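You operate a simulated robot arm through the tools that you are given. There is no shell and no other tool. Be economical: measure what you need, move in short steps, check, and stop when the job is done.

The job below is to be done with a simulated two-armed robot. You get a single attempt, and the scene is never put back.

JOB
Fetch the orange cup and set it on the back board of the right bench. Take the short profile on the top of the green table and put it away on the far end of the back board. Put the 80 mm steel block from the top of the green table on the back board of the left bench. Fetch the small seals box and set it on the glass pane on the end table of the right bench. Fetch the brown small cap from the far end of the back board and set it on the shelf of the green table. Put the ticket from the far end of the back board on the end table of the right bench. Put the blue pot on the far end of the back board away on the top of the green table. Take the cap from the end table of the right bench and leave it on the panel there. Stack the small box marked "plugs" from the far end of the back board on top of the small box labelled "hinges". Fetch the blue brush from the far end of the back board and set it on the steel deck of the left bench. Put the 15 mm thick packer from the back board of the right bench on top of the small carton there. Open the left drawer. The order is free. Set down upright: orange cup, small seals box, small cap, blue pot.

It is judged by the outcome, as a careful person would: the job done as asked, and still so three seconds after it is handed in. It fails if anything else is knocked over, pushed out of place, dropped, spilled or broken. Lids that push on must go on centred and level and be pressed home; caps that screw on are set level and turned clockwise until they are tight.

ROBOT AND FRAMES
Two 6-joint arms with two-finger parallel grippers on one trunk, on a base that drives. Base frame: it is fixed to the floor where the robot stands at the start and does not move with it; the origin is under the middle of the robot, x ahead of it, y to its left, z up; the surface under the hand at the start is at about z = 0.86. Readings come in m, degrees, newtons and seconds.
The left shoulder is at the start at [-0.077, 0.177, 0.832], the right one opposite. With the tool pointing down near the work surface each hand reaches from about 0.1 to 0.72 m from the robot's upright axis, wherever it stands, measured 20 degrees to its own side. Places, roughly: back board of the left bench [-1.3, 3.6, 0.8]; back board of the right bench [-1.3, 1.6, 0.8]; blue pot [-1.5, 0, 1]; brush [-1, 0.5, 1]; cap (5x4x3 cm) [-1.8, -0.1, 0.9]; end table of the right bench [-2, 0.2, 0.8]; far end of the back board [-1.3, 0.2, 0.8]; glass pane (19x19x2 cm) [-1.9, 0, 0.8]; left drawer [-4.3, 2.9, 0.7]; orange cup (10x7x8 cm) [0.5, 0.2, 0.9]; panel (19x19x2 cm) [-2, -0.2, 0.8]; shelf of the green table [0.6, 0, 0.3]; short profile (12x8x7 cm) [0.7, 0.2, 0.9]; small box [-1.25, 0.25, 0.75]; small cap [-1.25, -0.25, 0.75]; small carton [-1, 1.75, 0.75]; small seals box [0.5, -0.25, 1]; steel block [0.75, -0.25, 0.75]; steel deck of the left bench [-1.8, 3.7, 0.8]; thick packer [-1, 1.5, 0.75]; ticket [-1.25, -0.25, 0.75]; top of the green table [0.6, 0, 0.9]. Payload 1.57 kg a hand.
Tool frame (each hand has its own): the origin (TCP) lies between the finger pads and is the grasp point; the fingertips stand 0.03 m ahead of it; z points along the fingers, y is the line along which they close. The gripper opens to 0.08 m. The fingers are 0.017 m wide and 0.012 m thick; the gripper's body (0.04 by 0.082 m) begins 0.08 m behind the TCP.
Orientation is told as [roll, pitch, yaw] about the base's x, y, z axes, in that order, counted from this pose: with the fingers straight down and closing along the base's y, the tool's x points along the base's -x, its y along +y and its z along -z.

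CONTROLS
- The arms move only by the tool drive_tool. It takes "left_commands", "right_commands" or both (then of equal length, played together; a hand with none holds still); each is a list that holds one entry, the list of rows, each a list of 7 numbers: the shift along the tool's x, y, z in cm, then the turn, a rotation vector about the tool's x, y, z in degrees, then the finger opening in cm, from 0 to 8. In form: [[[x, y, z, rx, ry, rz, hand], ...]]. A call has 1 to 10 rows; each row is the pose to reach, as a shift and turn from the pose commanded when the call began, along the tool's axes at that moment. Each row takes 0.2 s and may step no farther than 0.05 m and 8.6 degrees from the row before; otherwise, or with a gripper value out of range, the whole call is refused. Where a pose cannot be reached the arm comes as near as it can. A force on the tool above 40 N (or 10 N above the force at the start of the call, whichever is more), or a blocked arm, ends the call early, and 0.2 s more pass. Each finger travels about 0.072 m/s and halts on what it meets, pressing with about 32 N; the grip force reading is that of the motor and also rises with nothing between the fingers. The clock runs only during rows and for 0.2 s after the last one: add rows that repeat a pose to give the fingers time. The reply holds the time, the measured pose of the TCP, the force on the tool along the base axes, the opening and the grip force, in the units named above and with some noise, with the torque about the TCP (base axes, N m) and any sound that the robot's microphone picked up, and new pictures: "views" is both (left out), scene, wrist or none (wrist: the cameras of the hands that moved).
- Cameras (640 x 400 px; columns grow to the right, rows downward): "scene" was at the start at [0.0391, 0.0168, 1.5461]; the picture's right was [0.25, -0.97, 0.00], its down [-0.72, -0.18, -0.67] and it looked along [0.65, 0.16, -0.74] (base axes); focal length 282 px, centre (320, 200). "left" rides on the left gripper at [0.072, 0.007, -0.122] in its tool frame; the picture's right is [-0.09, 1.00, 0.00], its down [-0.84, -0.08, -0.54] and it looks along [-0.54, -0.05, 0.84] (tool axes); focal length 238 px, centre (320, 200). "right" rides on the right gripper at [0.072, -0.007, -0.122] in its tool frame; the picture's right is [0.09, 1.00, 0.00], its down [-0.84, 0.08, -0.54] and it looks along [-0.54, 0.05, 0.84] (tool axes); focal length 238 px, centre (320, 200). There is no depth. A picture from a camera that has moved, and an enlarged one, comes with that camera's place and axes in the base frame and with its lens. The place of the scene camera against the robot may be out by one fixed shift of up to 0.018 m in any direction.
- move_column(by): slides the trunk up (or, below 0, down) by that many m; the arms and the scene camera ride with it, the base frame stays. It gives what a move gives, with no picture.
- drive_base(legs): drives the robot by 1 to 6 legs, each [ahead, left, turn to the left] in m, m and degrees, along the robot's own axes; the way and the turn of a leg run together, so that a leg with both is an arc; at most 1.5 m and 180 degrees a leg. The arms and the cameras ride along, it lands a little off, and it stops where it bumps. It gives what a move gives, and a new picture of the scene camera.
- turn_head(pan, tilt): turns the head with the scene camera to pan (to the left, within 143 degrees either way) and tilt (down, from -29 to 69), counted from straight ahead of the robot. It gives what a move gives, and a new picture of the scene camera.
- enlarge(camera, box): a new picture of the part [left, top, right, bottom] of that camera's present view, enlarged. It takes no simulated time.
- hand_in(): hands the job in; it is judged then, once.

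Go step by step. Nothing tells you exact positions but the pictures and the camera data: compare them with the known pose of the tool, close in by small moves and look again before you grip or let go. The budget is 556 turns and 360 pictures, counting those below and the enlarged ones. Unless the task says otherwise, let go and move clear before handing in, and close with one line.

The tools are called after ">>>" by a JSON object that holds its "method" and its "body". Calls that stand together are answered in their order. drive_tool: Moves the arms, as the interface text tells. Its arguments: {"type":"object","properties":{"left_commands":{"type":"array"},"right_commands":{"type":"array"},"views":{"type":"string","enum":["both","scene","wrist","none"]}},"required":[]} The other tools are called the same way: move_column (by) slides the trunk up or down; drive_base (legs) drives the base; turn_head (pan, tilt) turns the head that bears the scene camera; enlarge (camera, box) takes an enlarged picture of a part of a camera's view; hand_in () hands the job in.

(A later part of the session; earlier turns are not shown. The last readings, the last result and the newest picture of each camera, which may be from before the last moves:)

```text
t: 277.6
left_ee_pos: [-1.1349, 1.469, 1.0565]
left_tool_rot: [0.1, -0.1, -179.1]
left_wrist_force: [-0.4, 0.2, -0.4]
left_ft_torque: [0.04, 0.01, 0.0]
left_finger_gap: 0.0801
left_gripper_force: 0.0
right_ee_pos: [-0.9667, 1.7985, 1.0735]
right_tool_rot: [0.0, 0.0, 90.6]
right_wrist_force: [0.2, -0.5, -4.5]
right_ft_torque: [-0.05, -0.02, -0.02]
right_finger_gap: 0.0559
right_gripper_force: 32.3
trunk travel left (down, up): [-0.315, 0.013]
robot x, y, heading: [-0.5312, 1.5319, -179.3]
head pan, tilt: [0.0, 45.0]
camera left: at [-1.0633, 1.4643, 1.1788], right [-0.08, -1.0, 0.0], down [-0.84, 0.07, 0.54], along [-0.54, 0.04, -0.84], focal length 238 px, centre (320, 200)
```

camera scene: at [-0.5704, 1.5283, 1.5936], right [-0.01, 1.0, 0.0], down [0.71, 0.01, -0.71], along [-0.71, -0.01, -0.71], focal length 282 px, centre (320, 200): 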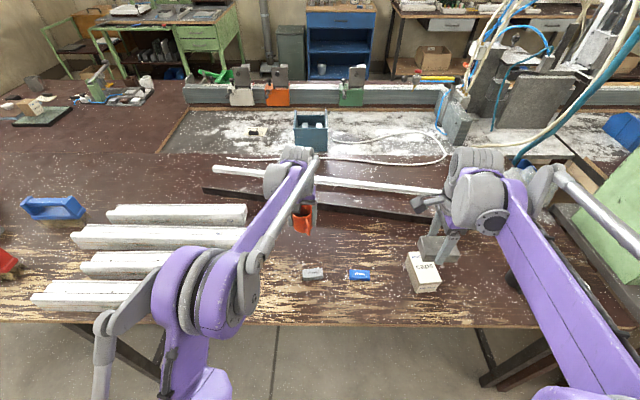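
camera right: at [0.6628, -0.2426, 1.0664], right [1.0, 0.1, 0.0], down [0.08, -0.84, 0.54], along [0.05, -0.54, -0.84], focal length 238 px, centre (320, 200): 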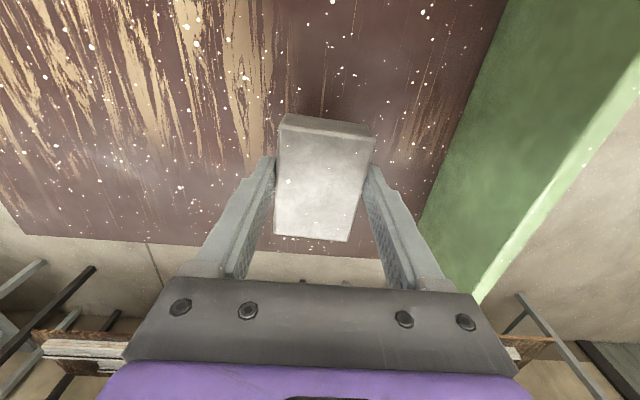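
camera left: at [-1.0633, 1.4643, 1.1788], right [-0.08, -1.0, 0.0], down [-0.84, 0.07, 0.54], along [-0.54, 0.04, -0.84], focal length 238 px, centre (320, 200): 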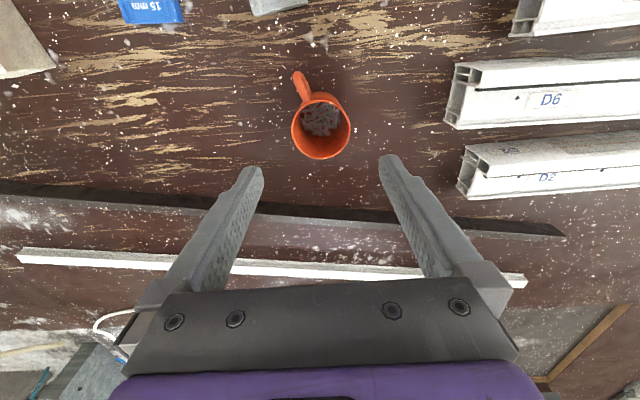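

The cup stands well. I pull the right hand in, shift the base right, and bring the left hand over the 15 mm packer.

>>> {"method": "drive_tool", "body": {"right_commands": [[[0, -4, 0, 0, 0, 0, 0], [0, -8, 0, 0, 0, 0, 0], [0, -12, 0, 0, 0, 0, 0], [0, -15, 0, 0, 0, 0, 0]]], "left_commands": [[[3, 0, -1, 0, 0, 0, 8], [7, 0, -1, 0, 0, 0, 8], [10, 0, -1, 0, 0, 0, 8], [13, 0, -1, 0, 0, 0, 8]]], "views": "none"}}

>>> {"method": "drive_base", "body": {"legs": [[0, -0.18, 0]]}}

>>> {"method": "enlarge", "body": {"camera": "left", "box": [0, 0, 640, 400]}}

```text
t: 278.6
left_ee_pos: [-1.0011, 1.4709, 1.0661]
left_tool_rot: [0.1, -0.2, -179.2]
left_wrist_force: [-0.4, 0.4, 0.2]
left_ft_torque: [0.01, 0.0, 0.04]
left_finger_gap: 0.0799
left_gripper_force: 0.1
right_ee_pos: [-0.8112, 1.8009, 1.0719]
right_tool_rot: [0.0, 0.1, 90.7]
right_wrist_force: [1.0, -0.6, -5.0]
right_ft_torque: [-0.04, 0.06, 0.0]
right_finger_gap: 0.0559
right_gripper_force: 31.9
trunk travel left (down, up): [-0.315, 0.013]
robot x, y, heading: [-0.5379, 1.5314, -179.5]
head pan, tilt: [0.0, 45.0]
```

```text
t: 280.8
left_ee_pos: [-1.0049, 1.6482, 1.0658]
left_tool_rot: [0.1, -0.2, -179.3]
left_wrist_force: [0.6, 0.7, -1.0]
left_ft_torque: [0.02, -0.01, -0.02]
left_finger_gap: 0.08
left_gripper_force: 0.0
right_ee_pos: [-0.8159, 1.9802, 1.0714]
right_tool_rot: [-0.1, 0.0, 90.5]
right_wrist_force: [0.4, 0.7, -4.8]
right_ft_torque: [-0.04, -0.01, 0.0]
right_finger_gap: 0.0559
right_gripper_force: 31.9
trunk travel left (down, up): [-0.315, 0.013]
robot x, y, heading: [-0.5395, 1.7142, -179.6]
head pan, tilt: [0.0, 45.0]
camera scene: at [-0.5719, 1.7071, 1.5936], right [-0.01, 1.0, 0.0], down [0.71, 0.01, -0.71], along [-0.71, -0.01, -0.71], focal length 282 px, centre (320, 200)
```

scene: 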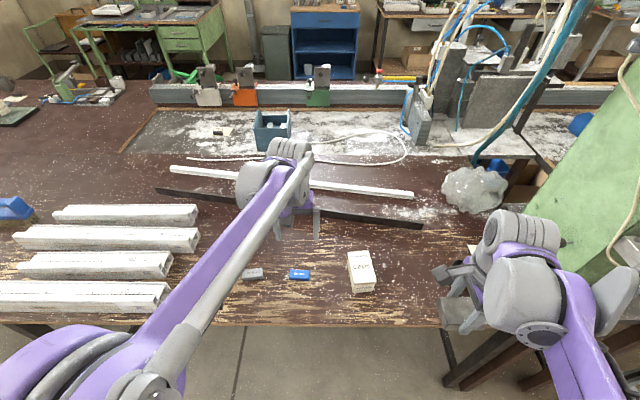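

```text
1.00 times, centred on (320, 200) of left (not enlarged: the box is as wide or as high as the picture)
camera zoom: at [-0.9336, 1.6443, 1.1883], right [-0.08, -1.0, 0.0], down [-0.84, 0.07, 0.54], along [-0.54, 0.04, -0.84], focal length 238 px, centre (320, 200)
```

zoom: 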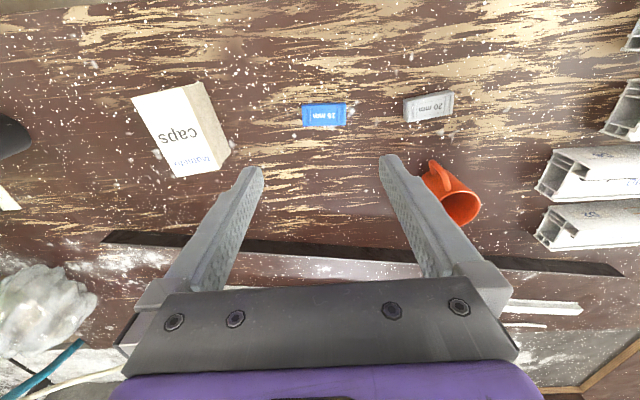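

>>> {"method": "drive_tool", "body": {"left_commands": [[[-0.4, 0.4, 4, 0, 0, 0, 8], [-0.4, 0.4, 8, 0, 0, 0, 8], [-0.4, 0.4, 12, 0, 0, 0, 8]]], "views": "wrist"}}

```text
t: 281.6
left_ee_pos: [-1.0081, 1.6466, 0.9461]
left_tool_rot: [0.2, 0.0, -179.3]
left_wrist_force: [-0.1, 0.1, 0.3]
left_ft_torque: [0.01, 0.0, 0.03]
left_finger_gap: 0.0803
left_gripper_force: 0.0
right_ee_pos: [-0.816, 1.9789, 1.0711]
right_tool_rot: [-0.1, 0.0, 90.4]
right_wrist_force: [0.5, 0.6, -5.0]
right_ft_torque: [-0.06, -0.02, 0.01]
right_finger_gap: 0.0555
right_gripper_force: 32.2
trunk travel left (down, up): [-0.315, 0.013]
robot x, y, heading: [-0.5401, 1.7109, -179.3]
head pan, tilt: [0.0, 45.0]
camera left: at [-0.9364, 1.6412, 1.0688], right [-0.08, -1.0, 0.0], down [-0.84, 0.07, 0.54], along [-0.54, 0.04, -0.84], focal length 238 px, centre (320, 200)
```

left: 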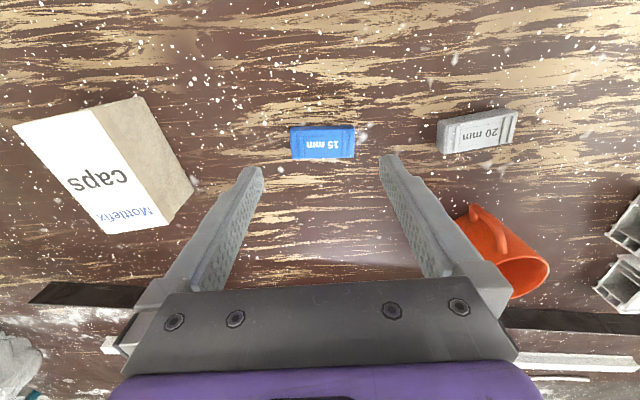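

>>> {"method": "drive_tool", "body": {"left_commands": [[[-0.2, 0.3, 3, 0, 0, 0, 8], [-0.2, 0.3, 5.8, 0, 0, 0, 8], [-0.2, 0.3, 6.8, 0, 0, 0, 8], [-0.2, 0.3, 7.1, 0, 0, 0, 8]]], "views": "wrist"}}

```text
t: 282.6
left_ee_pos: [-1.0106, 1.6428, 0.8756]
left_tool_rot: [0.1, -0.3, -179.4]
left_wrist_force: [0.7, -0.7, -0.1]
left_ft_torque: [0.0, 0.0, 0.01]
left_finger_gap: 0.0799
left_gripper_force: 0.0
right_ee_pos: [-0.8149, 1.979, 1.0716]
right_tool_rot: [-0.1, 0.1, 90.5]
right_wrist_force: [-0.6, 0.6, -4.7]
right_ft_torque: [-0.05, -0.02, 0.03]
right_finger_gap: 0.0554
right_gripper_force: 32.2
trunk travel left (down, up): [-0.315, 0.013]
robot x, y, heading: [-0.5411, 1.7115, -179.8]
head pan, tilt: [0.0, 45.0]
camera left: at [-0.9392, 1.6372, 0.9984], right [-0.08, -1.0, 0.0], down [-0.84, 0.07, 0.54], along [-0.54, 0.04, -0.84], focal length 238 px, centre (320, 200)
```

left: 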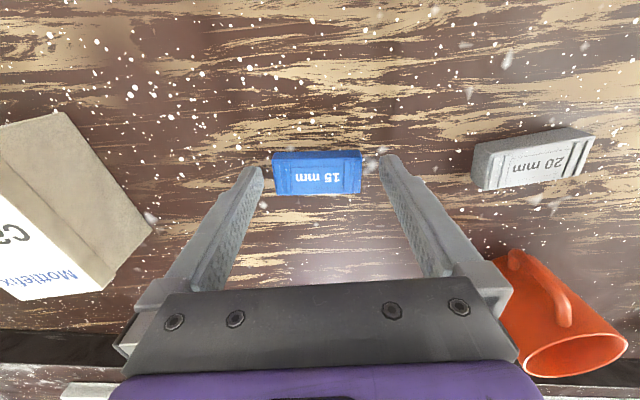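

>>> {"method": "drive_tool", "body": {"left_commands": [[[0, 0, 0, 0, 0, 0, 5], [0, 0, 0, 0, 0, 0, 0], [0, 0, 0, 0, 0, 0, 0], [0, 0, 0, 0, 0, 0, 0], [0, 0, -0.3, 0, 0, 0, 0], [0, 0, -0.8, 0, 0, 0, 0], [0, 0, -1.6, 0, 0, 0, 0], [0, 0, -2.8, 0, 0, 0, 0], [0, 0, -6, 0, 0, 0, 0], [0, 0, -10, 0, 0, 0, 0]]], "views": "wrist"}}

```text
t: 284.8
left_ee_pos: [-1.0102, 1.6431, 0.9724]
left_tool_rot: [0.1, -0.2, -179.3]
left_wrist_force: [0.6, 0.2, -0.6]
left_ft_torque: [0.01, 0.02, -0.03]
left_finger_gap: 0.0587
left_gripper_force: 31.9
right_ee_pos: [-0.8139, 1.9796, 1.0716]
right_tool_rot: [0.0, 0.0, 90.5]
right_wrist_force: [0.9, -0.2, -5.7]
right_ft_torque: [-0.06, -0.06, -0.01]
right_finger_gap: 0.0555
right_gripper_force: 31.7
trunk travel left (down, up): [-0.315, 0.013]
robot x, y, heading: [-0.5441, 1.7076, -179.6]
head pan, tilt: [0.0, 45.0]
camera left: at [-0.9394, 1.6375, 1.0958], right [-0.08, -1.0, 0.0], down [-0.84, 0.07, 0.54], along [-0.54, 0.04, -0.84], focal length 238 px, centre (320, 200)
```

left: 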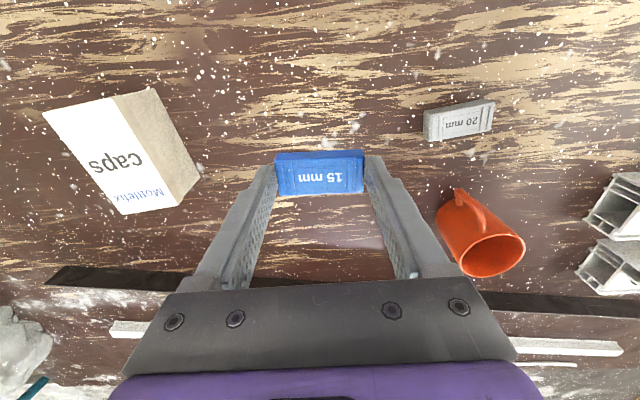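

Packer held. Carton top is about 10.7 x 6.2 cm centred at (-1.016, 1.831). I move over it, turned to match.

>>> {"method": "drive_tool", "body": {"left_commands": [[[0, 0, -2, 0, 0, -2, 0], [0, -4, -2, 0, 0, -4, 0], [0, -8, -2, 0, 0, -5.5, 0], [-0.2, -12, -2, 0, 0, -5.5, 0], [-0.4, -16, -2, 0, 0, -5.5, 0], [-0.5, -18.8, -2, 0, 0, -5.5, 0], [-0.5, -18.8, 0.5, 0, 0, -5.5, 0]]], "right_commands": [[[-3, 0, 0, 0, 0, 0, 0], [-6, 0, 0, 0, 0, 0, 0], [-6, 0, 0, 0, 0, 0, 0], [-6, 0, 0, 0, 0, 0, 0], [-6, 0, 0, 0, 0, 0, 0], [-6, 0, 0, 0, 0, 0, 0], [-6, 0, 0, 0, 0, 0, 0]]], "views": "both"}}

```text
t: 286.4
left_ee_pos: [-1.0202, 1.8306, 0.9682]
left_tool_rot: [0.1, -0.1, -173.8]
left_wrist_force: [-0.4, 0.4, -0.9]
left_ft_torque: [-0.01, -0.03, -0.02]
left_finger_gap: 0.0584
left_gripper_force: 31.8
right_ee_pos: [-0.8163, 2.041, 1.0718]
right_tool_rot: [-0.1, 0.0, 90.5]
right_wrist_force: [-0.7, -0.7, -4.6]
right_ft_torque: [0.01, 0.01, 0.01]
right_finger_gap: 0.0557
right_gripper_force: 32.2
trunk travel left (down, up): [-0.315, 0.013]
robot x, y, heading: [-0.5379, 1.7108, -179.3]
head pan, tilt: [0.0, 45.0]
camera scene: at [-0.5723, 1.7071, 1.5936], right [-0.01, 1.0, 0.0], down [0.71, 0.01, -0.71], along [-0.71, -0.01, -0.71], focal length 282 px, centre (320, 200)
camera right: at [-0.8102, 1.9702, 1.1944], right [-0.99, -0.1, 0.0], down [-0.09, 0.84, 0.54], along [-0.05, 0.54, -0.84], focal length 238 px, centre (320, 200)
camera left: at [-0.9482, 1.8318, 1.0915], right [0.02, -1.0, 0.0], down [-0.84, -0.01, 0.54], along [-0.54, -0.01, -0.84], focal length 238 px, centre (320, 200)
```

scene: 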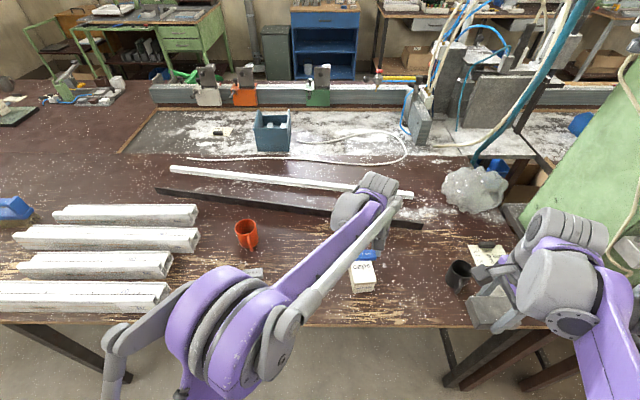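
right: 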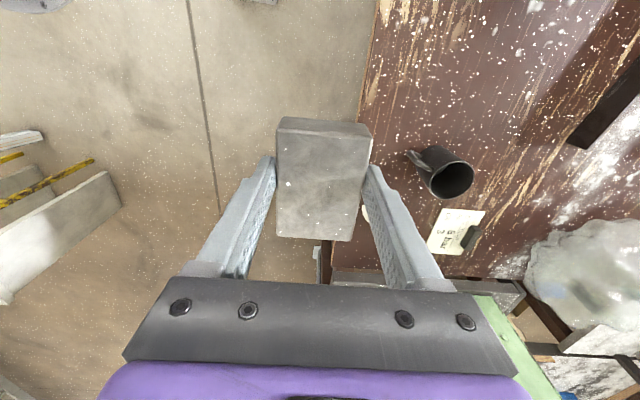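
left: 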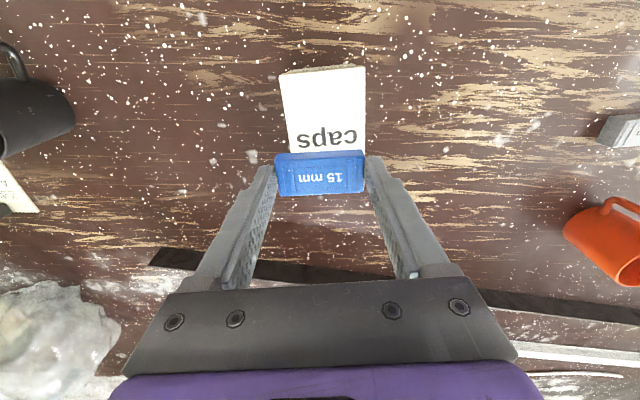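

>>> {"method": "drive_tool", "body": {"left_commands": [[[0.3, 0, 1.5, 0, 0, 0, 0], [0.3, 0, 2.8, 0, 0, 0, 0], [0.3, 0, 3.3, 0, 0, 0, 0], [0.3, 0, 3.6, 0, 0, 0, 0], [0.3, 0, 3.9, 0, 0, 0, 0], [0.3, 0, 4.2, 0, 0, 0, 0], [0.3, 0, 4.5, 0, 0, 0, 0]]], "views": "wrist"}}

```text
t: 287.8
left_ee_pos: [-1.0149, 1.8304, 0.9292]
left_tool_rot: [0.1, -0.2, -173.8]
left_wrist_force: [-2.1, 0.2, 22.3]
left_ft_torque: [-0.06, 0.04, -0.04]
left_finger_gap: 0.0586
left_gripper_force: 32.3
right_ee_pos: [-0.8158, 2.0413, 1.0726]
right_tool_rot: [0.0, 0.0, 90.4]
right_wrist_force: [0.6, -1.0, -5.0]
right_ft_torque: [-0.02, 0.02, 0.01]
right_finger_gap: 0.0556
right_gripper_force: 32.0
trunk travel left (down, up): [-0.315, 0.013]
robot x, y, heading: [-0.538, 1.7079, -179.6]
head pan, tilt: [0.0, 45.0]
stopped in row 7 (left hand): the force on the tool passed its limit at 42 N (the readings are from after the stop); the commanded pose is now the measured one
camera left: at [-0.9435, 1.8317, 1.0523], right [0.02, -1.0, 0.0], down [-0.84, -0.01, 0.54], along [-0.54, -0.01, -0.84], focal length 238 px, centre (320, 200)
```

left: 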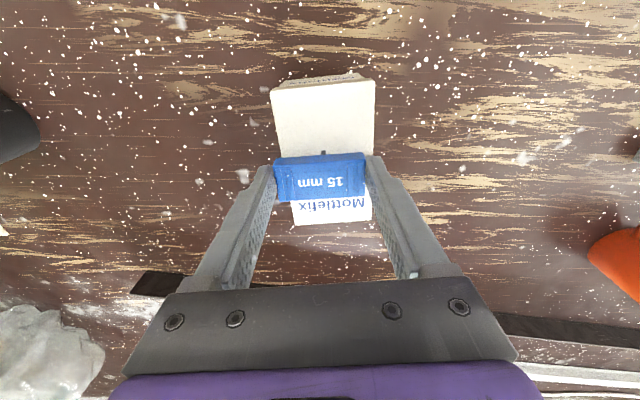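

>>> {"method": "drive_tool", "body": {"left_commands": [[[0, 0, -0.1, 0, 0, 0, 0], [0, 0, -0.1, 0, 0, 0, 6.5], [0, 0, -0.1, 0, 0, 0, 7.5], [0, 0, -0.1, 0, 0, 0, 8], [0, 0, -3, 0, 0, 0, 8], [0, 0, -7, 0, 0, 0, 8], [0, 0, -11, 0, 0, 0, 8], [0, 0, -14, 0, 0, 0, 8]]], "views": "wrist"}}

```text
t: 289.6
left_ee_pos: [-1.0169, 1.829, 1.0675]
left_tool_rot: [0.2, -0.2, -173.9]
left_wrist_force: [-1.0, 0.7, 0.3]
left_ft_torque: [-0.02, 0.01, 0.0]
left_finger_gap: 0.0801
left_gripper_force: 0.1
right_ee_pos: [-0.8172, 2.0416, 1.0705]
right_tool_rot: [0.0, -0.1, 90.5]
right_wrist_force: [-0.3, -0.7, -5.1]
right_ft_torque: [-0.02, 0.0, 0.01]
right_finger_gap: 0.056
right_gripper_force: 31.9
trunk travel left (down, up): [-0.315, 0.013]
robot x, y, heading: [-0.5325, 1.7076, -179.6]
head pan, tilt: [0.0, 45.0]
camera left: at [-0.944, 1.8305, 1.1914], right [0.02, -1.0, 0.0], down [-0.84, -0.01, 0.54], along [-0.54, -0.01, -0.84], focal length 238 px, centre (320, 200)
```

left: 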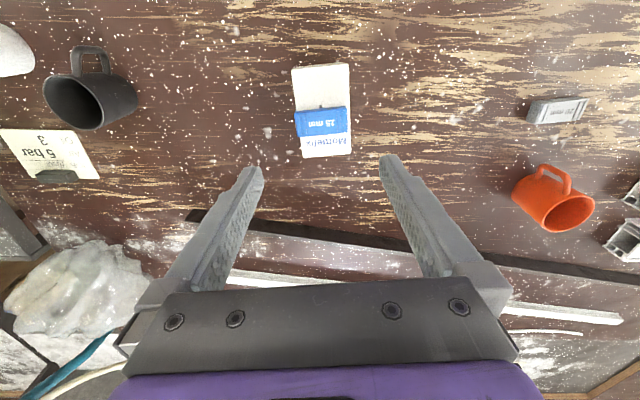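

Packer is on the carton. Next the blue brush: I move along to it.

>>> {"method": "drive_tool", "body": {"left_commands": [[[4, 2, 0, 0, 0, 0, 8], [8, 5, 0, 0, 0, 0, 8], [12, 8, 0, 0, 0, 0, 8], [15, 12, -2, 0, 0, 0, 8], [15, 16, -4, 0, 0, 0, 8], [15, 20, -4, 0, 0, 0, 8]]], "views": "none"}}

>>> {"method": "drive_base", "body": {"legs": [[-0.08, 0, 0], [0, 0.9, 0]]}}

```text
refused: row 4 steps farther than a row can; nothing moved
```

```text
t: 298.5
left_ee_pos: [-0.925, 0.931, 1.067]
left_tool_rot: [0.2, -0.3, -173.5]
left_wrist_force: [0.5, 0.7, -0.3]
left_ft_torque: [0.03, -0.02, -0.03]
left_finger_gap: 0.0801
left_gripper_force: 0.0
right_ee_pos: [-0.7261, 1.1433, 1.0719]
right_tool_rot: [0.0, 0.0, 90.8]
right_wrist_force: [-0.4, 0.1, -5.2]
right_ft_torque: [-0.05, 0.0, 0.01]
right_finger_gap: 0.0558
right_gripper_force: 32.2
trunk travel left (down, up): [-0.315, 0.013]
robot x, y, heading: [-0.445, 0.8142, -179.6]
head pan, tilt: [0.0, 45.0]
camera scene: at [-0.4801, 0.8114, 1.5936], right [-0.01, 1.0, 0.0], down [0.71, 0.01, -0.71], along [-0.71, -0.01, -0.71], focal length 282 px, centre (320, 200)
```

scene: 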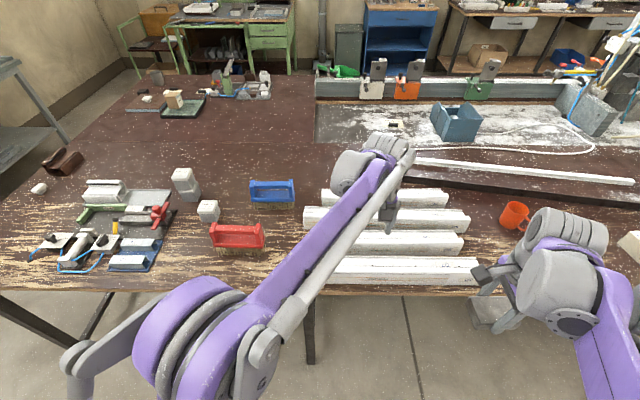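

>>> {"method": "drive_tool", "body": {"left_commands": [[[0, 1, -1, 0, 0, -8.4, 8], [0, 3, -2, 0, 0, -16.8, 8], [0, 6, -3, 0, 0, -25.2, 8], [0, 9, -4, 0, 0, -33.6, 8], [0, 12, -4, 0, 0, -42, 8], [0, 15, -4, 0, 0, -50.4, 8], [0, 18, -4, 0, 0, -58.8, 8], [0, 21, -4, 0, 0, -67.2, 8], [0, 24, -4, 0, 0, -75.6, 8], [-1, 27, -4, 0, 0, -83.5, 8]]], "views": "none"}}

>>> {"method": "drive_base", "body": {"legs": [[0.1, 0, 0]]}}

>>> {"method": "enlarge", "body": {"camera": "left", "box": [0, 0, 640, 400]}}

```text
t: 300.7
left_ee_pos: [-0.9057, 0.6614, 1.1073]
left_tool_rot: [-0.1, 0.0, -89.9]
left_wrist_force: [-0.7, -0.3, 0.8]
left_ft_torque: [-0.01, 0.02, 0.0]
left_finger_gap: 0.0799
left_gripper_force: 0.0
right_ee_pos: [-0.727, 1.1433, 1.072]
right_tool_rot: [-0.1, 0.0, 90.7]
right_wrist_force: [0.6, 1.0, -3.5]
right_ft_torque: [-0.04, 0.05, 0.0]
right_finger_gap: 0.0556
right_gripper_force: 32.0
trunk travel left (down, up): [-0.315, 0.013]
robot x, y, heading: [-0.4409, 0.8143, -179.0]
head pan, tilt: [0.0, 45.0]
```

```text
t: 301.9
left_ee_pos: [-0.9993, 0.6608, 1.1088]
left_tool_rot: [-0.2, -0.1, -90.0]
left_wrist_force: [0.1, -0.4, -0.9]
left_ft_torque: [-0.01, 0.01, 0.01]
left_finger_gap: 0.0799
left_gripper_force: 0.1
right_ee_pos: [-0.8213, 1.1435, 1.0726]
right_tool_rot: [-0.1, 0.0, 90.7]
right_wrist_force: [-0.9, 0.4, -4.8]
right_ft_torque: [-0.04, -0.01, 0.01]
right_finger_gap: 0.0557
right_gripper_force: 31.8
trunk travel left (down, up): [-0.315, 0.013]
robot x, y, heading: [-0.5411, 0.816, -179.2]
head pan, tilt: [0.0, 45.0]
camera scene: at [-0.5742, 0.81, 1.5934], right [-0.01, 1.0, 0.0], down [0.71, 0.01, -0.71], along [-0.71, -0.01, -0.71], focal length 282 px, centre (320, 200)
```

scene: 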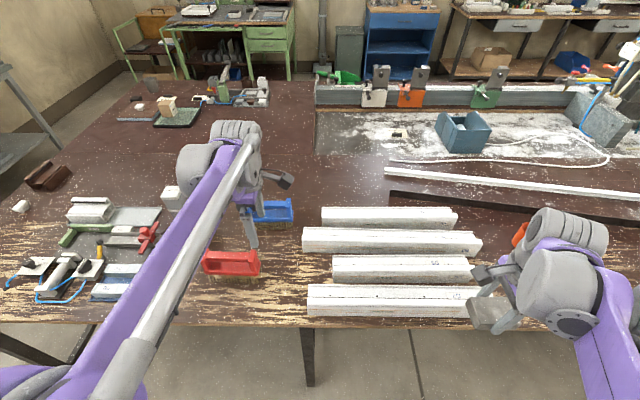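

```text
1.00 times, centred on (320, 200) of left (not enlarged: the box is as wide or as high as the picture)
camera zoom: at [-0.9928, 0.7331, 1.2308], right [1.0, -0.09, 0.0], down [-0.08, -0.84, 0.54], along [-0.05, -0.54, -0.84], focal length 238 px, centre (320, 200)
```

zoom: 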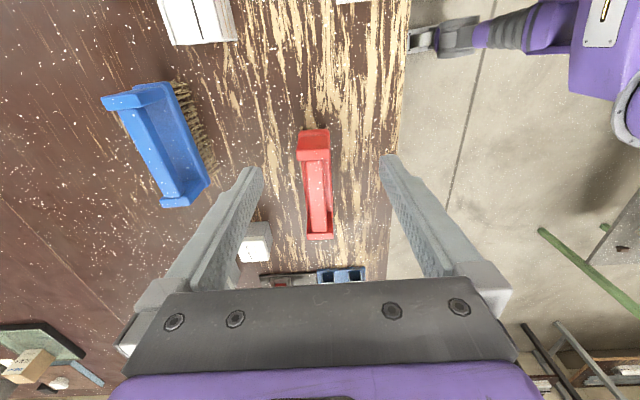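

>>> {"method": "drive_tool", "body": {"left_commands": [[[0, -5, 0, 0, 0, 0, 8], [0, -10, 0, 0, 0, 0, 7], [0, -15, 0, 0, 0, 0, 6], [-1, -19.5, 1, 0, 0, 0, 6]]], "views": "wrist"}}

>>> {"method": "enlarge", "body": {"camera": "left", "box": [220, 80, 420, 220]}}

```text
t: 302.9
left_ee_pos: [-1.1987, 0.6504, 1.0992]
left_tool_rot: [-0.1, 0.0, -90.0]
left_wrist_force: [-0.9, 0.5, -0.8]
left_ft_torque: [0.04, -0.01, 0.04]
left_finger_gap: 0.0602
left_gripper_force: 0.1
right_ee_pos: [-0.8237, 1.1436, 1.0719]
right_tool_rot: [-0.2, 0.1, 90.8]
right_wrist_force: [-1.1, 0.3, -4.3]
right_ft_torque: [-0.04, -0.01, 0.04]
right_finger_gap: 0.0557
right_gripper_force: 31.6
trunk travel left (down, up): [-0.315, 0.013]
robot x, y, heading: [-0.5401, 0.8129, -179.1]
head pan, tilt: [0.0, 45.0]
camera left: at [-1.1926, 0.7226, 1.2217], right [1.0, -0.09, 0.0], down [-0.08, -0.84, 0.54], along [-0.05, -0.54, -0.84], focal length 238 px, centre (320, 200)
```

left: 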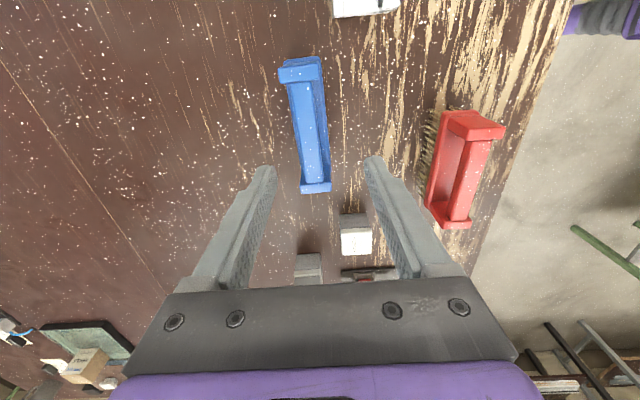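

```text
2.86 times, centred on (320, 150) of left
camera zoom: at [-1.1926, 0.7226, 1.2217], right [1.0, -0.09, 0.0], down [-0.08, -0.84, 0.54], along [-0.05, -0.54, -0.84], focal length 681 px, centre (320, 343)
```

zoom: 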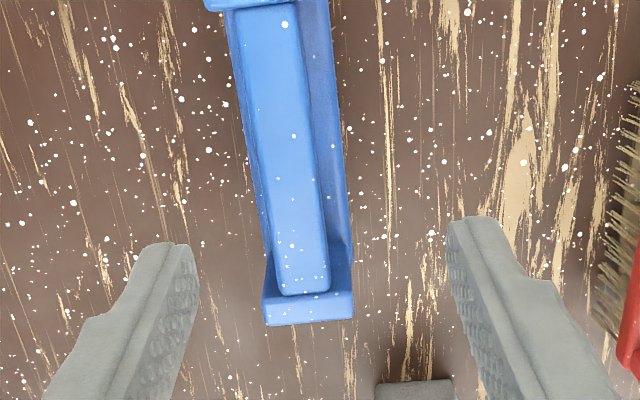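

>>> {"method": "drive_tool", "body": {"left_commands": [[[-1, -1.7, 3, 0, 0, 0, 6], [-1.8, -1.7, 6, 0, 0, 0, 6], [-1.8, -1.7, 10, 0, 0, 0, 6]]], "views": "wrist"}}

```text
t: 303.6
left_ee_pos: [-1.2114, 0.633, 0.9987]
left_tool_rot: [-0.1, -0.1, -90.0]
left_wrist_force: [-0.5, 0.1, 0.6]
left_ft_torque: [0.0, 0.02, 0.0]
left_finger_gap: 0.0597
left_gripper_force: 0.0
right_ee_pos: [-0.8225, 1.1433, 1.0704]
right_tool_rot: [-0.1, 0.0, 90.9]
right_wrist_force: [0.2, 0.5, -4.6]
right_ft_torque: [-0.05, -0.01, 0.04]
right_finger_gap: 0.0555
right_gripper_force: 31.8
trunk travel left (down, up): [-0.315, 0.013]
robot x, y, heading: [-0.5404, 0.8106, -179.2]
head pan, tilt: [0.0, 45.0]
camera left: at [-1.2045, 0.7045, 1.1209], right [1.0, -0.09, 0.0], down [-0.08, -0.84, 0.54], along [-0.05, -0.54, -0.84], focal length 238 px, centre (320, 200)
```

left: 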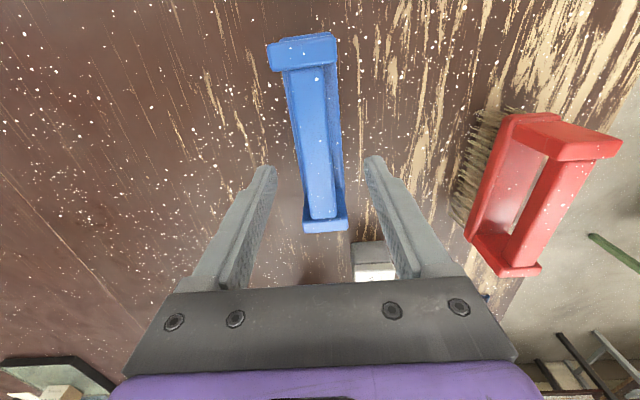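

>>> {"method": "drive_tool", "body": {"left_commands": [[[0, -0.3, 2, 0, 0, 0, 5], [0, -0.3, 4, 0, 0, 0, 4.5], [0, -0.3, 4.8, 0, 0, 0, 4]]], "views": "wrist"}}

>>> {"method": "enlarge", "body": {"camera": "scene", "box": [210, 150, 330, 250]}}

```text
t: 304.4
left_ee_pos: [-1.2149, 0.6346, 0.9508]
left_tool_rot: [-0.1, -0.1, -90.1]
left_wrist_force: [-0.1, 0.4, -0.7]
left_ft_torque: [-0.01, -0.01, 0.02]
left_finger_gap: 0.0398
left_gripper_force: 0.2
right_ee_pos: [-0.823, 1.1413, 1.0716]
right_tool_rot: [-0.1, 0.0, 90.8]
right_wrist_force: [0.1, -0.1, -4.5]
right_ft_torque: [-0.01, 0.03, 0.02]
right_finger_gap: 0.0559
right_gripper_force: 31.8
trunk travel left (down, up): [-0.315, 0.013]
robot x, y, heading: [-0.5399, 0.814, -179.0]
head pan, tilt: [0.0, 45.0]
camera left: at [-1.2079, 0.7057, 1.0734], right [1.0, -0.09, 0.0], down [-0.08, -0.84, 0.54], along [-0.05, -0.54, -0.84], focal length 238 px, centre (320, 200)
```

left: 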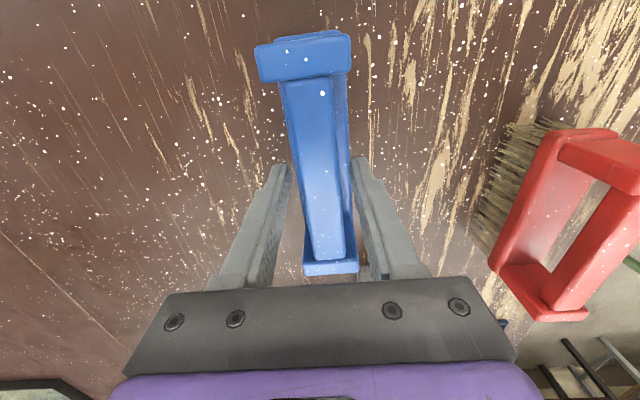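

```text
4.00 times, centred on (270, 200) of scene
camera zoom: at [-0.5749, 0.81, 1.5936], right [-0.01, 1.0, 0.0], down [0.71, 0.01, -0.71], along [-0.71, -0.01, -0.71], focal length 1130 px, centre (520, 200)
```

zoom: 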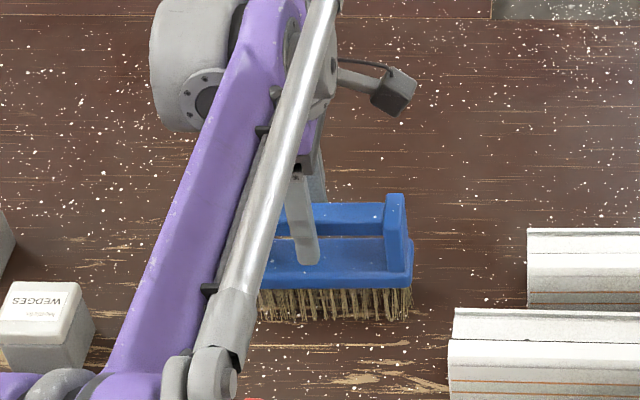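

>>> {"method": "drive_tool", "body": {"left_commands": [[[0, 0, 0, 0, 0, 0, 2], [0, 0, 0, 0, 0, 0, 0], [0, 0, 0, 0, 0, 0, 0], [0, 0, -0.3, 0, 0, 0, 0], [0, 0, -0.8, 0, 0, 0, 0], [0, 0, -1.6, 0, 0, 0, 0], [0, 0, -2.8, 0, 0, 0, 0], [0, 0, -4.5, 0, 0, 0, 0]]], "views": "wrist"}}

```text
t: 306.2
left_ee_pos: [-1.2142, 0.6348, 0.9966]
left_tool_rot: [-0.1, -0.1, -90.0]
left_wrist_force: [0.6, 0.8, -2.4]
left_ft_torque: [-0.03, 0.02, 0.01]
left_finger_gap: 0.0236
left_gripper_force: 32.0
right_ee_pos: [-0.8214, 1.1426, 1.0711]
right_tool_rot: [-0.1, 0.0, 90.9]
right_wrist_force: [-0.6, -0.3, -4.3]
right_ft_torque: [-0.03, 0.01, 0.01]
right_finger_gap: 0.0557
right_gripper_force: 31.6
trunk travel left (down, up): [-0.315, 0.013]
robot x, y, heading: [-0.5375, 0.8114, -179.1]
head pan, tilt: [0.0, 45.0]
camera left: at [-1.2082, 0.7059, 1.1189], right [1.0, -0.09, 0.0], down [-0.08, -0.84, 0.54], along [-0.05, -0.54, -0.84], focal length 238 px, centre (320, 200)
```

left: 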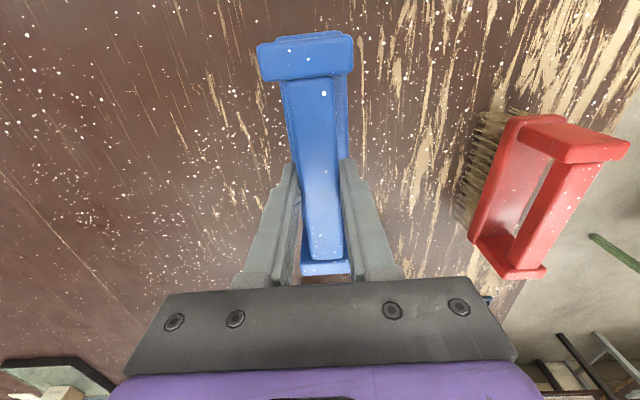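

Brush held by its handle. I lift, retract, and drive toward the left bench.

>>> {"method": "drive_tool", "body": {"left_commands": [[[0, 0, -3, 0, 0, 0, 0], [0, 0, -7, 0, 0, 0, 0], [0, 2, -11, 0, 0, 0, 0], [0, 5, -13, 0, 0, 0, 0], [0, 9, -13, 0, 0, 0, 0], [0, 13, -13, 0, 0, 0, 0], [0, 17, -13, 0, 0, 0, 0], [0, 21, -13, 0, 0, 0, 0], [0, 25, -13, 0, 0, 0, 0], [0, 28, -13, 0, 0, 0, 0]]], "views": "none"}}

>>> {"method": "drive_base", "body": {"legs": [[-0.2, 0, -1], [0, -1.2, 0]]}}

>>> {"method": "turn_head", "body": {"pan": -45, "tilt": 30}}

```text
t: 308.4
left_ee_pos: [-0.9326, 0.6295, 1.122]
left_tool_rot: [-0.2, -0.1, -90.0]
left_wrist_force: [-0.5, 0.1, -2.1]
left_ft_torque: [0.0, 0.03, 0.01]
left_finger_gap: 0.0235
left_gripper_force: 31.6
right_ee_pos: [-0.8213, 1.1421, 1.0719]
right_tool_rot: [0.0, -0.1, 90.9]
right_wrist_force: [0.4, -0.3, -4.5]
right_ft_torque: [-0.04, 0.03, -0.02]
right_finger_gap: 0.0556
right_gripper_force: 32.2
trunk travel left (down, up): [-0.315, 0.013]
robot x, y, heading: [-0.5379, 0.815, -179.0]
head pan, tilt: [0.0, 45.0]
```

```text
t: 320.5
left_ee_pos: [-0.7311, 1.8499, 1.1227]
left_tool_rot: [-0.1, 0.0, -91.8]
left_wrist_force: [-0.4, 0.0, -2.9]
left_ft_torque: [-0.01, -0.04, 0.0]
left_finger_gap: 0.0236
left_gripper_force: 31.7
right_ee_pos: [-0.6024, 2.36, 1.0708]
right_tool_rot: [-0.1, 0.1, 89.2]
right_wrist_force: [-0.8, -0.2, -4.3]
right_ft_torque: [-0.04, -0.02, -0.01]
right_finger_gap: 0.056
right_gripper_force: 31.3
trunk travel left (down, up): [-0.315, 0.013]
robot x, y, heading: [-0.3313, 2.0189, 179.4]
head pan, tilt: [0.0, 45.0]
camera scene: at [-0.366, 2.0198, 1.5936], right [0.01, 1.0, 0.0], down [0.71, -0.01, -0.71], along [-0.71, 0.01, -0.71], focal length 282 px, centre (320, 200)
```

scene: 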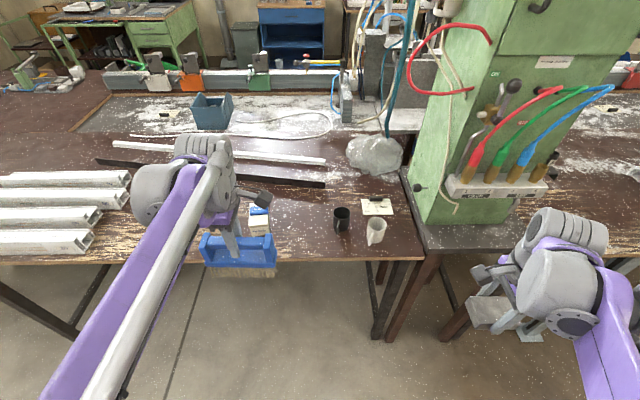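

```text
t: 321.6
left_ee_pos: [-0.7302, 1.85, 1.1223]
left_tool_rot: [-0.1, 0.0, -91.8]
left_wrist_force: [0.2, 0.1, -2.3]
left_ft_torque: [-0.01, 0.01, 0.01]
left_finger_gap: 0.0234
left_gripper_force: 31.9
right_ee_pos: [-0.6025, 2.3597, 1.0718]
right_tool_rot: [-0.1, 0.0, 89.2]
right_wrist_force: [0.7, 0.9, -4.7]
right_ft_torque: [-0.04, 0.0, -0.03]
right_finger_gap: 0.0556
right_gripper_force: 32.3
trunk travel left (down, up): [-0.315, 0.013]
robot x, y, heading: [-0.3302, 2.0233, 179.6]
head pan, tilt: [-45.0, 30.0]
camera scene: at [-0.3478, 2.0835, 1.6162], right [0.72, 0.7, 0.0], down [0.35, -0.36, -0.87], along [-0.6, 0.62, -0.5], focal length 282 px, centre (320, 200)
```

scene: 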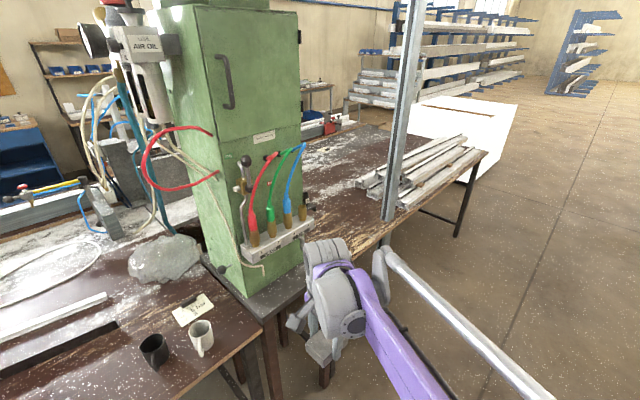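

>>> {"method": "drive_base", "body": {"legs": [[0, -1.4, 0]]}}

>>> {"method": "turn_head", "body": {"pan": 0, "tilt": 35}}

```text
t: 333.9
left_ee_pos: [-0.741, 3.2141, 1.1228]
left_tool_rot: [-0.1, -0.1, -88.2]
left_wrist_force: [0.1, 0.4, -2.1]
left_ft_torque: [0.0, -0.02, -0.01]
left_finger_gap: 0.0233
left_gripper_force: 31.9
right_ee_pos: [-0.6445, 3.7305, 1.0715]
right_tool_rot: [-0.1, 0.0, 92.5]
right_wrist_force: [-0.5, -0.1, -4.9]
right_ft_torque: [-0.04, 0.03, 0.01]
right_finger_gap: 0.0558
right_gripper_force: 32.0
trunk travel left (down, up): [-0.315, 0.013]
robot x, y, heading: [-0.355, 3.4085, -177.6]
head pan, tilt: [-45.0, 30.0]
camera scene: at [-0.3734, 3.4695, 1.6162], right [0.67, 0.74, 0.0], down [0.37, -0.34, -0.87], along [-0.64, 0.58, -0.5], focal length 282 px, centre (320, 200)
```

scene: 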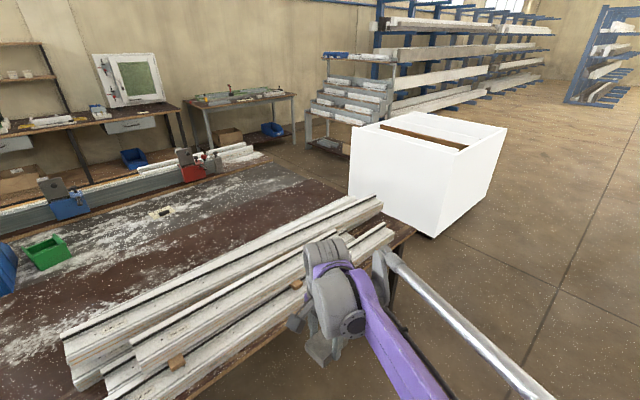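

```text
t: 335.1
left_ee_pos: [-0.7413, 3.2134, 1.1232]
left_tool_rot: [-0.1, -0.1, -88.1]
left_wrist_force: [0.2, 0.1, -1.9]
left_ft_torque: [0.0, 0.03, -0.01]
left_finger_gap: 0.0238
left_gripper_force: 31.9
right_ee_pos: [-0.6446, 3.7294, 1.071]
right_tool_rot: [-0.2, 0.0, 92.6]
right_wrist_force: [-0.2, 0.3, -4.8]
right_ft_torque: [-0.03, 0.03, 0.01]
right_finger_gap: 0.0556
right_gripper_force: 31.8
trunk travel left (down, up): [-0.315, 0.013]
robot x, y, heading: [-0.3533, 3.4099, -177.6]
head pan, tilt: [0.0, 35.0]
camera scene: at [-0.3945, 3.4046, 1.6084], right [-0.05, 1.0, 0.0], down [0.57, 0.03, -0.82], along [-0.82, -0.04, -0.57], focal length 282 px, centre (320, 200)
```

scene: 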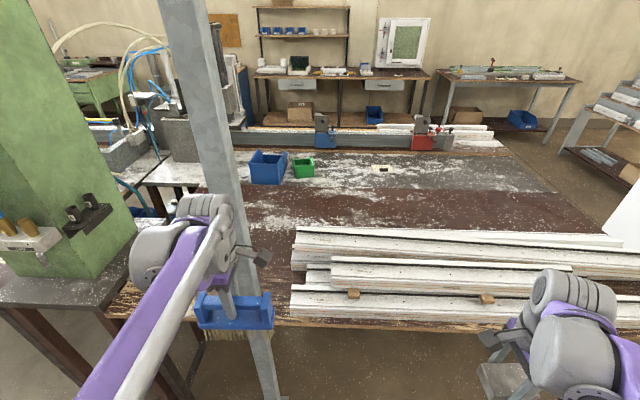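

The left bench: profiles in front, the brown board, then the steel deck farther back. I can reach the deck only from the bench's far end, so I drive on to y ≈ 4.9.

>>> {"method": "drive_base", "body": {"legs": [[0, 0, -2.4], [0, -1.5, 0]]}}

>>> {"method": "turn_head", "body": {"pan": 15, "tilt": 35}}

```text
t: 348.5
left_ee_pos: [-0.7609, 4.6916, 1.1234]
left_tool_rot: [-0.1, 0.0, -90.0]
left_wrist_force: [0.5, 0.6, -1.9]
left_ft_torque: [0.02, -0.01, 0.0]
left_finger_gap: 0.0235
left_gripper_force: 32.4
right_ee_pos: [-0.6496, 5.2049, 1.0723]
right_tool_rot: [-0.1, 0.0, 90.9]
right_wrist_force: [1.1, -0.3, -5.0]
right_ft_torque: [-0.03, 0.03, 0.0]
right_finger_gap: 0.0557
right_gripper_force: 31.3
trunk travel left (down, up): [-0.315, 0.013]
robot x, y, heading: [-0.3665, 4.8757, -179.0]
head pan, tilt: [0.0, 35.0]
camera scene: at [-0.4087, 4.8717, 1.6084], right [-0.01, 1.0, 0.0], down [0.57, 0.01, -0.82], along [-0.82, -0.01, -0.57], focal length 282 px, centre (320, 200)
```

scene: 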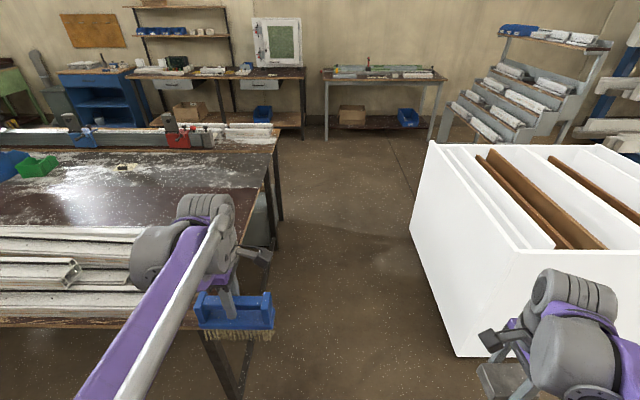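

```text
t: 349.2
left_ee_pos: [-0.7618, 4.6911, 1.1228]
left_tool_rot: [0.0, -0.1, -90.0]
left_wrist_force: [-0.2, -0.4, -2.6]
left_ft_torque: [0.0, 0.02, 0.01]
left_finger_gap: 0.0235
left_gripper_force: 31.9
right_ee_pos: [-0.6484, 5.2047, 1.0722]
right_tool_rot: [0.0, 0.0, 90.9]
right_wrist_force: [0.1, 0.5, -4.5]
right_ft_torque: [-0.1, -0.03, -0.01]
right_finger_gap: 0.0556
right_gripper_force: 32.3
trunk travel left (down, up): [-0.315, 0.013]
robot x, y, heading: [-0.3676, 4.8773, -179.1]
head pan, tilt: [15.0, 35.0]
camera scene: at [-0.4054, 4.849, 1.6084], right [-0.27, 0.96, 0.0], down [0.55, 0.16, -0.82], along [-0.79, -0.22, -0.57], focal length 282 px, centre (320, 200)
```

scene: 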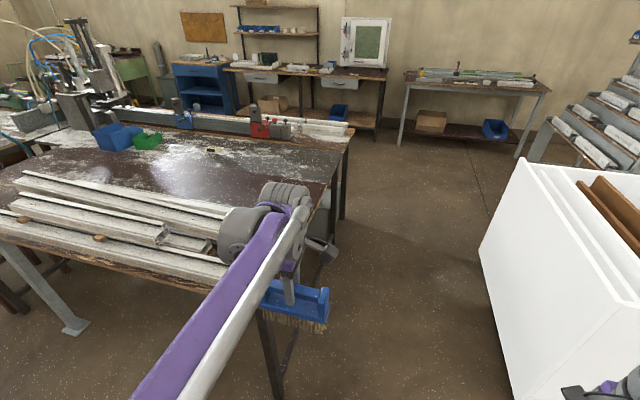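

>>> {"method": "drive_base", "body": {"legs": [[0, 0.0, 89], [-0.08, -0.85, 0]]}}

>>> {"method": "turn_head", "body": {"pan": -15, "tilt": 42}}

```text
t: 360.7
left_ee_pos: [-1.0225, 4.5603, 1.123]
left_tool_rot: [-0.1, -0.1, -0.8]
left_wrist_force: [0.1, -0.2, -2.4]
left_ft_torque: [-0.01, 0.04, 0.0]
left_finger_gap: 0.0237
left_gripper_force: 32.1
right_ee_pos: [-1.5348, 4.6775, 1.0711]
right_tool_rot: [-0.1, 0.0, -179.8]
right_wrist_force: [-0.1, -0.1, -4.1]
right_ft_torque: [0.03, -0.05, 0.04]
right_finger_gap: 0.0558
right_gripper_force: 32.7
trunk travel left (down, up): [-0.315, 0.013]
robot x, y, heading: [-1.2069, 4.9562, -89.8]
head pan, tilt: [15.0, 35.0]
camera scene: at [-1.1751, 4.9108, 1.6084], right [-0.97, -0.26, 0.0], down [-0.15, 0.55, -0.82], along [0.21, -0.79, -0.57], focal length 282 px, centre (320, 200)
```

scene: 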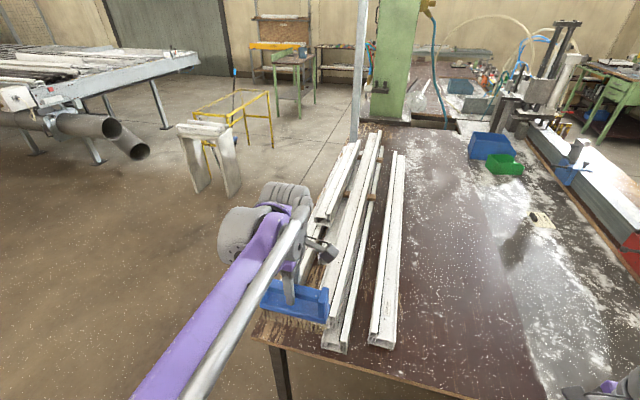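

```text
t: 361.7
left_ee_pos: [-1.0225, 4.5592, 1.1236]
left_tool_rot: [-0.2, -0.1, -0.8]
left_wrist_force: [-0.4, 0.0, -2.1]
left_ft_torque: [-0.01, -0.01, 0.0]
left_finger_gap: 0.0236
left_gripper_force: 32.2
right_ee_pos: [-1.5347, 4.6779, 1.0708]
right_tool_rot: [-0.1, -0.1, -179.8]
right_wrist_force: [-0.8, 0.3, -4.4]
right_ft_torque: [-0.07, -0.06, 0.01]
right_finger_gap: 0.0557
right_gripper_force: 32.7
trunk travel left (down, up): [-0.315, 0.013]
robot x, y, heading: [-1.2003, 4.9569, -89.7]
head pan, tilt: [-15.0, 42.0]
camera scene: at [-1.2194, 4.9149, 1.5979], right [-0.97, 0.26, 0.0], down [0.17, 0.65, -0.74], along [-0.19, -0.72, -0.67], focal length 282 px, centre (320, 200)
```

scene: 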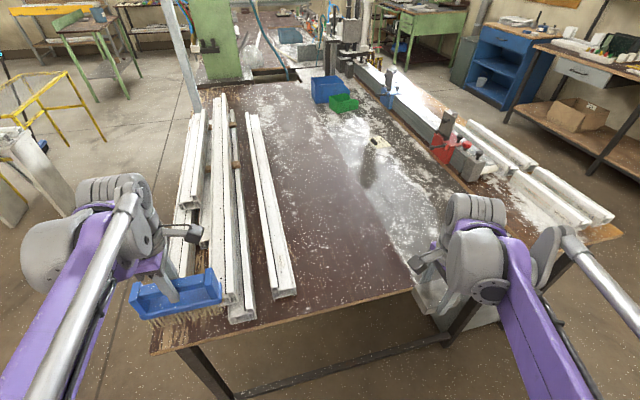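

The brown board is free between the profiles and the steel deck (boundary x ≈ -1.61). I place the block at about (-1.43, 4.32).

>>> {"method": "drive_tool", "body": {"right_commands": [[[1, 4, 0, 0, 0, 0, 0], [2, 8, 0, 0, 0, 0, 0], [3, 12, 0, 0, 0, 0, 0], [4.5, 16, 0, 0, 0, 0, 0], [6, 20, 0, 0, 0, 0, 0], [7.5, 24, 0, 0, 0, 0, 0], [9, 28, 1, 0, 0, 0, 0], [10, 32, 3, 0, 0, 0, 0], [10.5, 35.8, 5, 0, 0, 0, 0], [10.5, 35.8, 9, 0, 0, 0, 0]]], "views": "both"}}

```text
t: 363.9
left_ee_pos: [-1.0224, 4.5602, 1.1228]
left_tool_rot: [0.0, -0.1, -0.7]
left_wrist_force: [0.0, -0.3, -2.0]
left_ft_torque: [-0.01, -0.01, -0.01]
left_finger_gap: 0.0235
left_gripper_force: 31.9
right_ee_pos: [-1.4303, 4.3161, 0.9797]
right_tool_rot: [-0.2, -0.1, -179.8]
right_wrist_force: [0.2, 0.4, -3.9]
right_ft_torque: [-0.01, -0.04, 0.0]
right_finger_gap: 0.0558
right_gripper_force: 32.0
trunk travel left (down, up): [-0.315, 0.013]
robot x, y, heading: [-1.2028, 4.9559, -89.9]
head pan, tilt: [-15.0, 42.0]
camera scene: at [-1.2197, 4.9151, 1.5979], right [-0.97, 0.26, 0.0], down [0.17, 0.65, -0.74], along [-0.19, -0.72, -0.67], focal length 282 px, centre (320, 200)
camera right: at [-1.3583, 4.3234, 1.1032], right [0.09, -1.0, 0.0], down [-0.84, -0.08, 0.54], along [-0.54, -0.05, -0.84], focal length 238 px, centre (320, 200)
```

scene: 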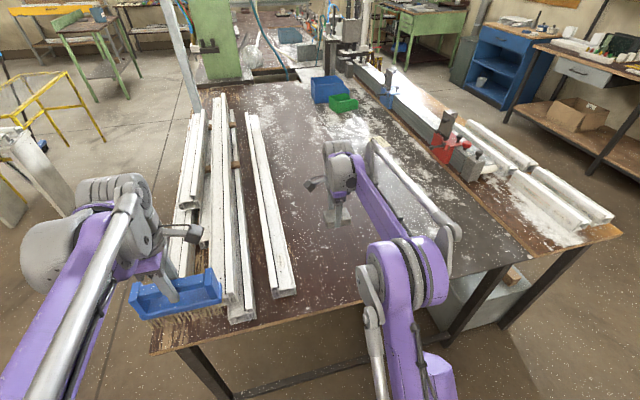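
right: 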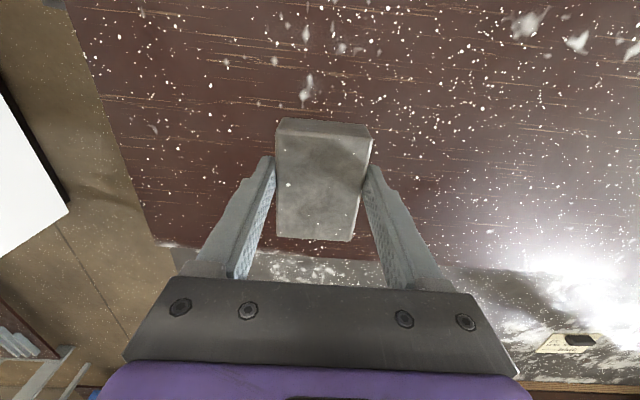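

>>> {"method": "drive_tool", "body": {"right_commands": [[[0, 0, 3, 0, 0, 0, 0], [0, 0, 6, 0, 0, 0, 0], [0, 0, 8.5, 0, 0, 0, 0], [0, 0, 9.5, 0, 0, 0, 0], [0, 0, 9.9, 0, 0, 0, 0], [0, 0, 10.3, 0, 0, 0, 0], [0, 0, 10.7, 0, 0, 0, 0], [0, 0, 11.1, 0, 0, 0, 0]]], "views": "none"}}

```text
t: 365.7
left_ee_pos: [-1.0219, 4.5606, 1.1244]
left_tool_rot: [-0.2, 0.0, -0.6]
left_wrist_force: [-0.2, -0.4, -1.7]
left_ft_torque: [-0.05, 0.0, 0.0]
left_finger_gap: 0.0235
left_gripper_force: 31.5
right_ee_pos: [-1.4275, 4.3212, 0.8709]
right_tool_rot: [0.1, 0.0, -179.9]
right_wrist_force: [-1.2, -13.5, 29.3]
right_ft_torque: [0.02, 0.01, 0.02]
right_finger_gap: 0.0557
right_gripper_force: 31.8
trunk travel left (down, up): [-0.315, 0.013]
robot x, y, heading: [-1.2008, 4.9587, -89.8]
head pan, tilt: [-15.0, 42.0]
```

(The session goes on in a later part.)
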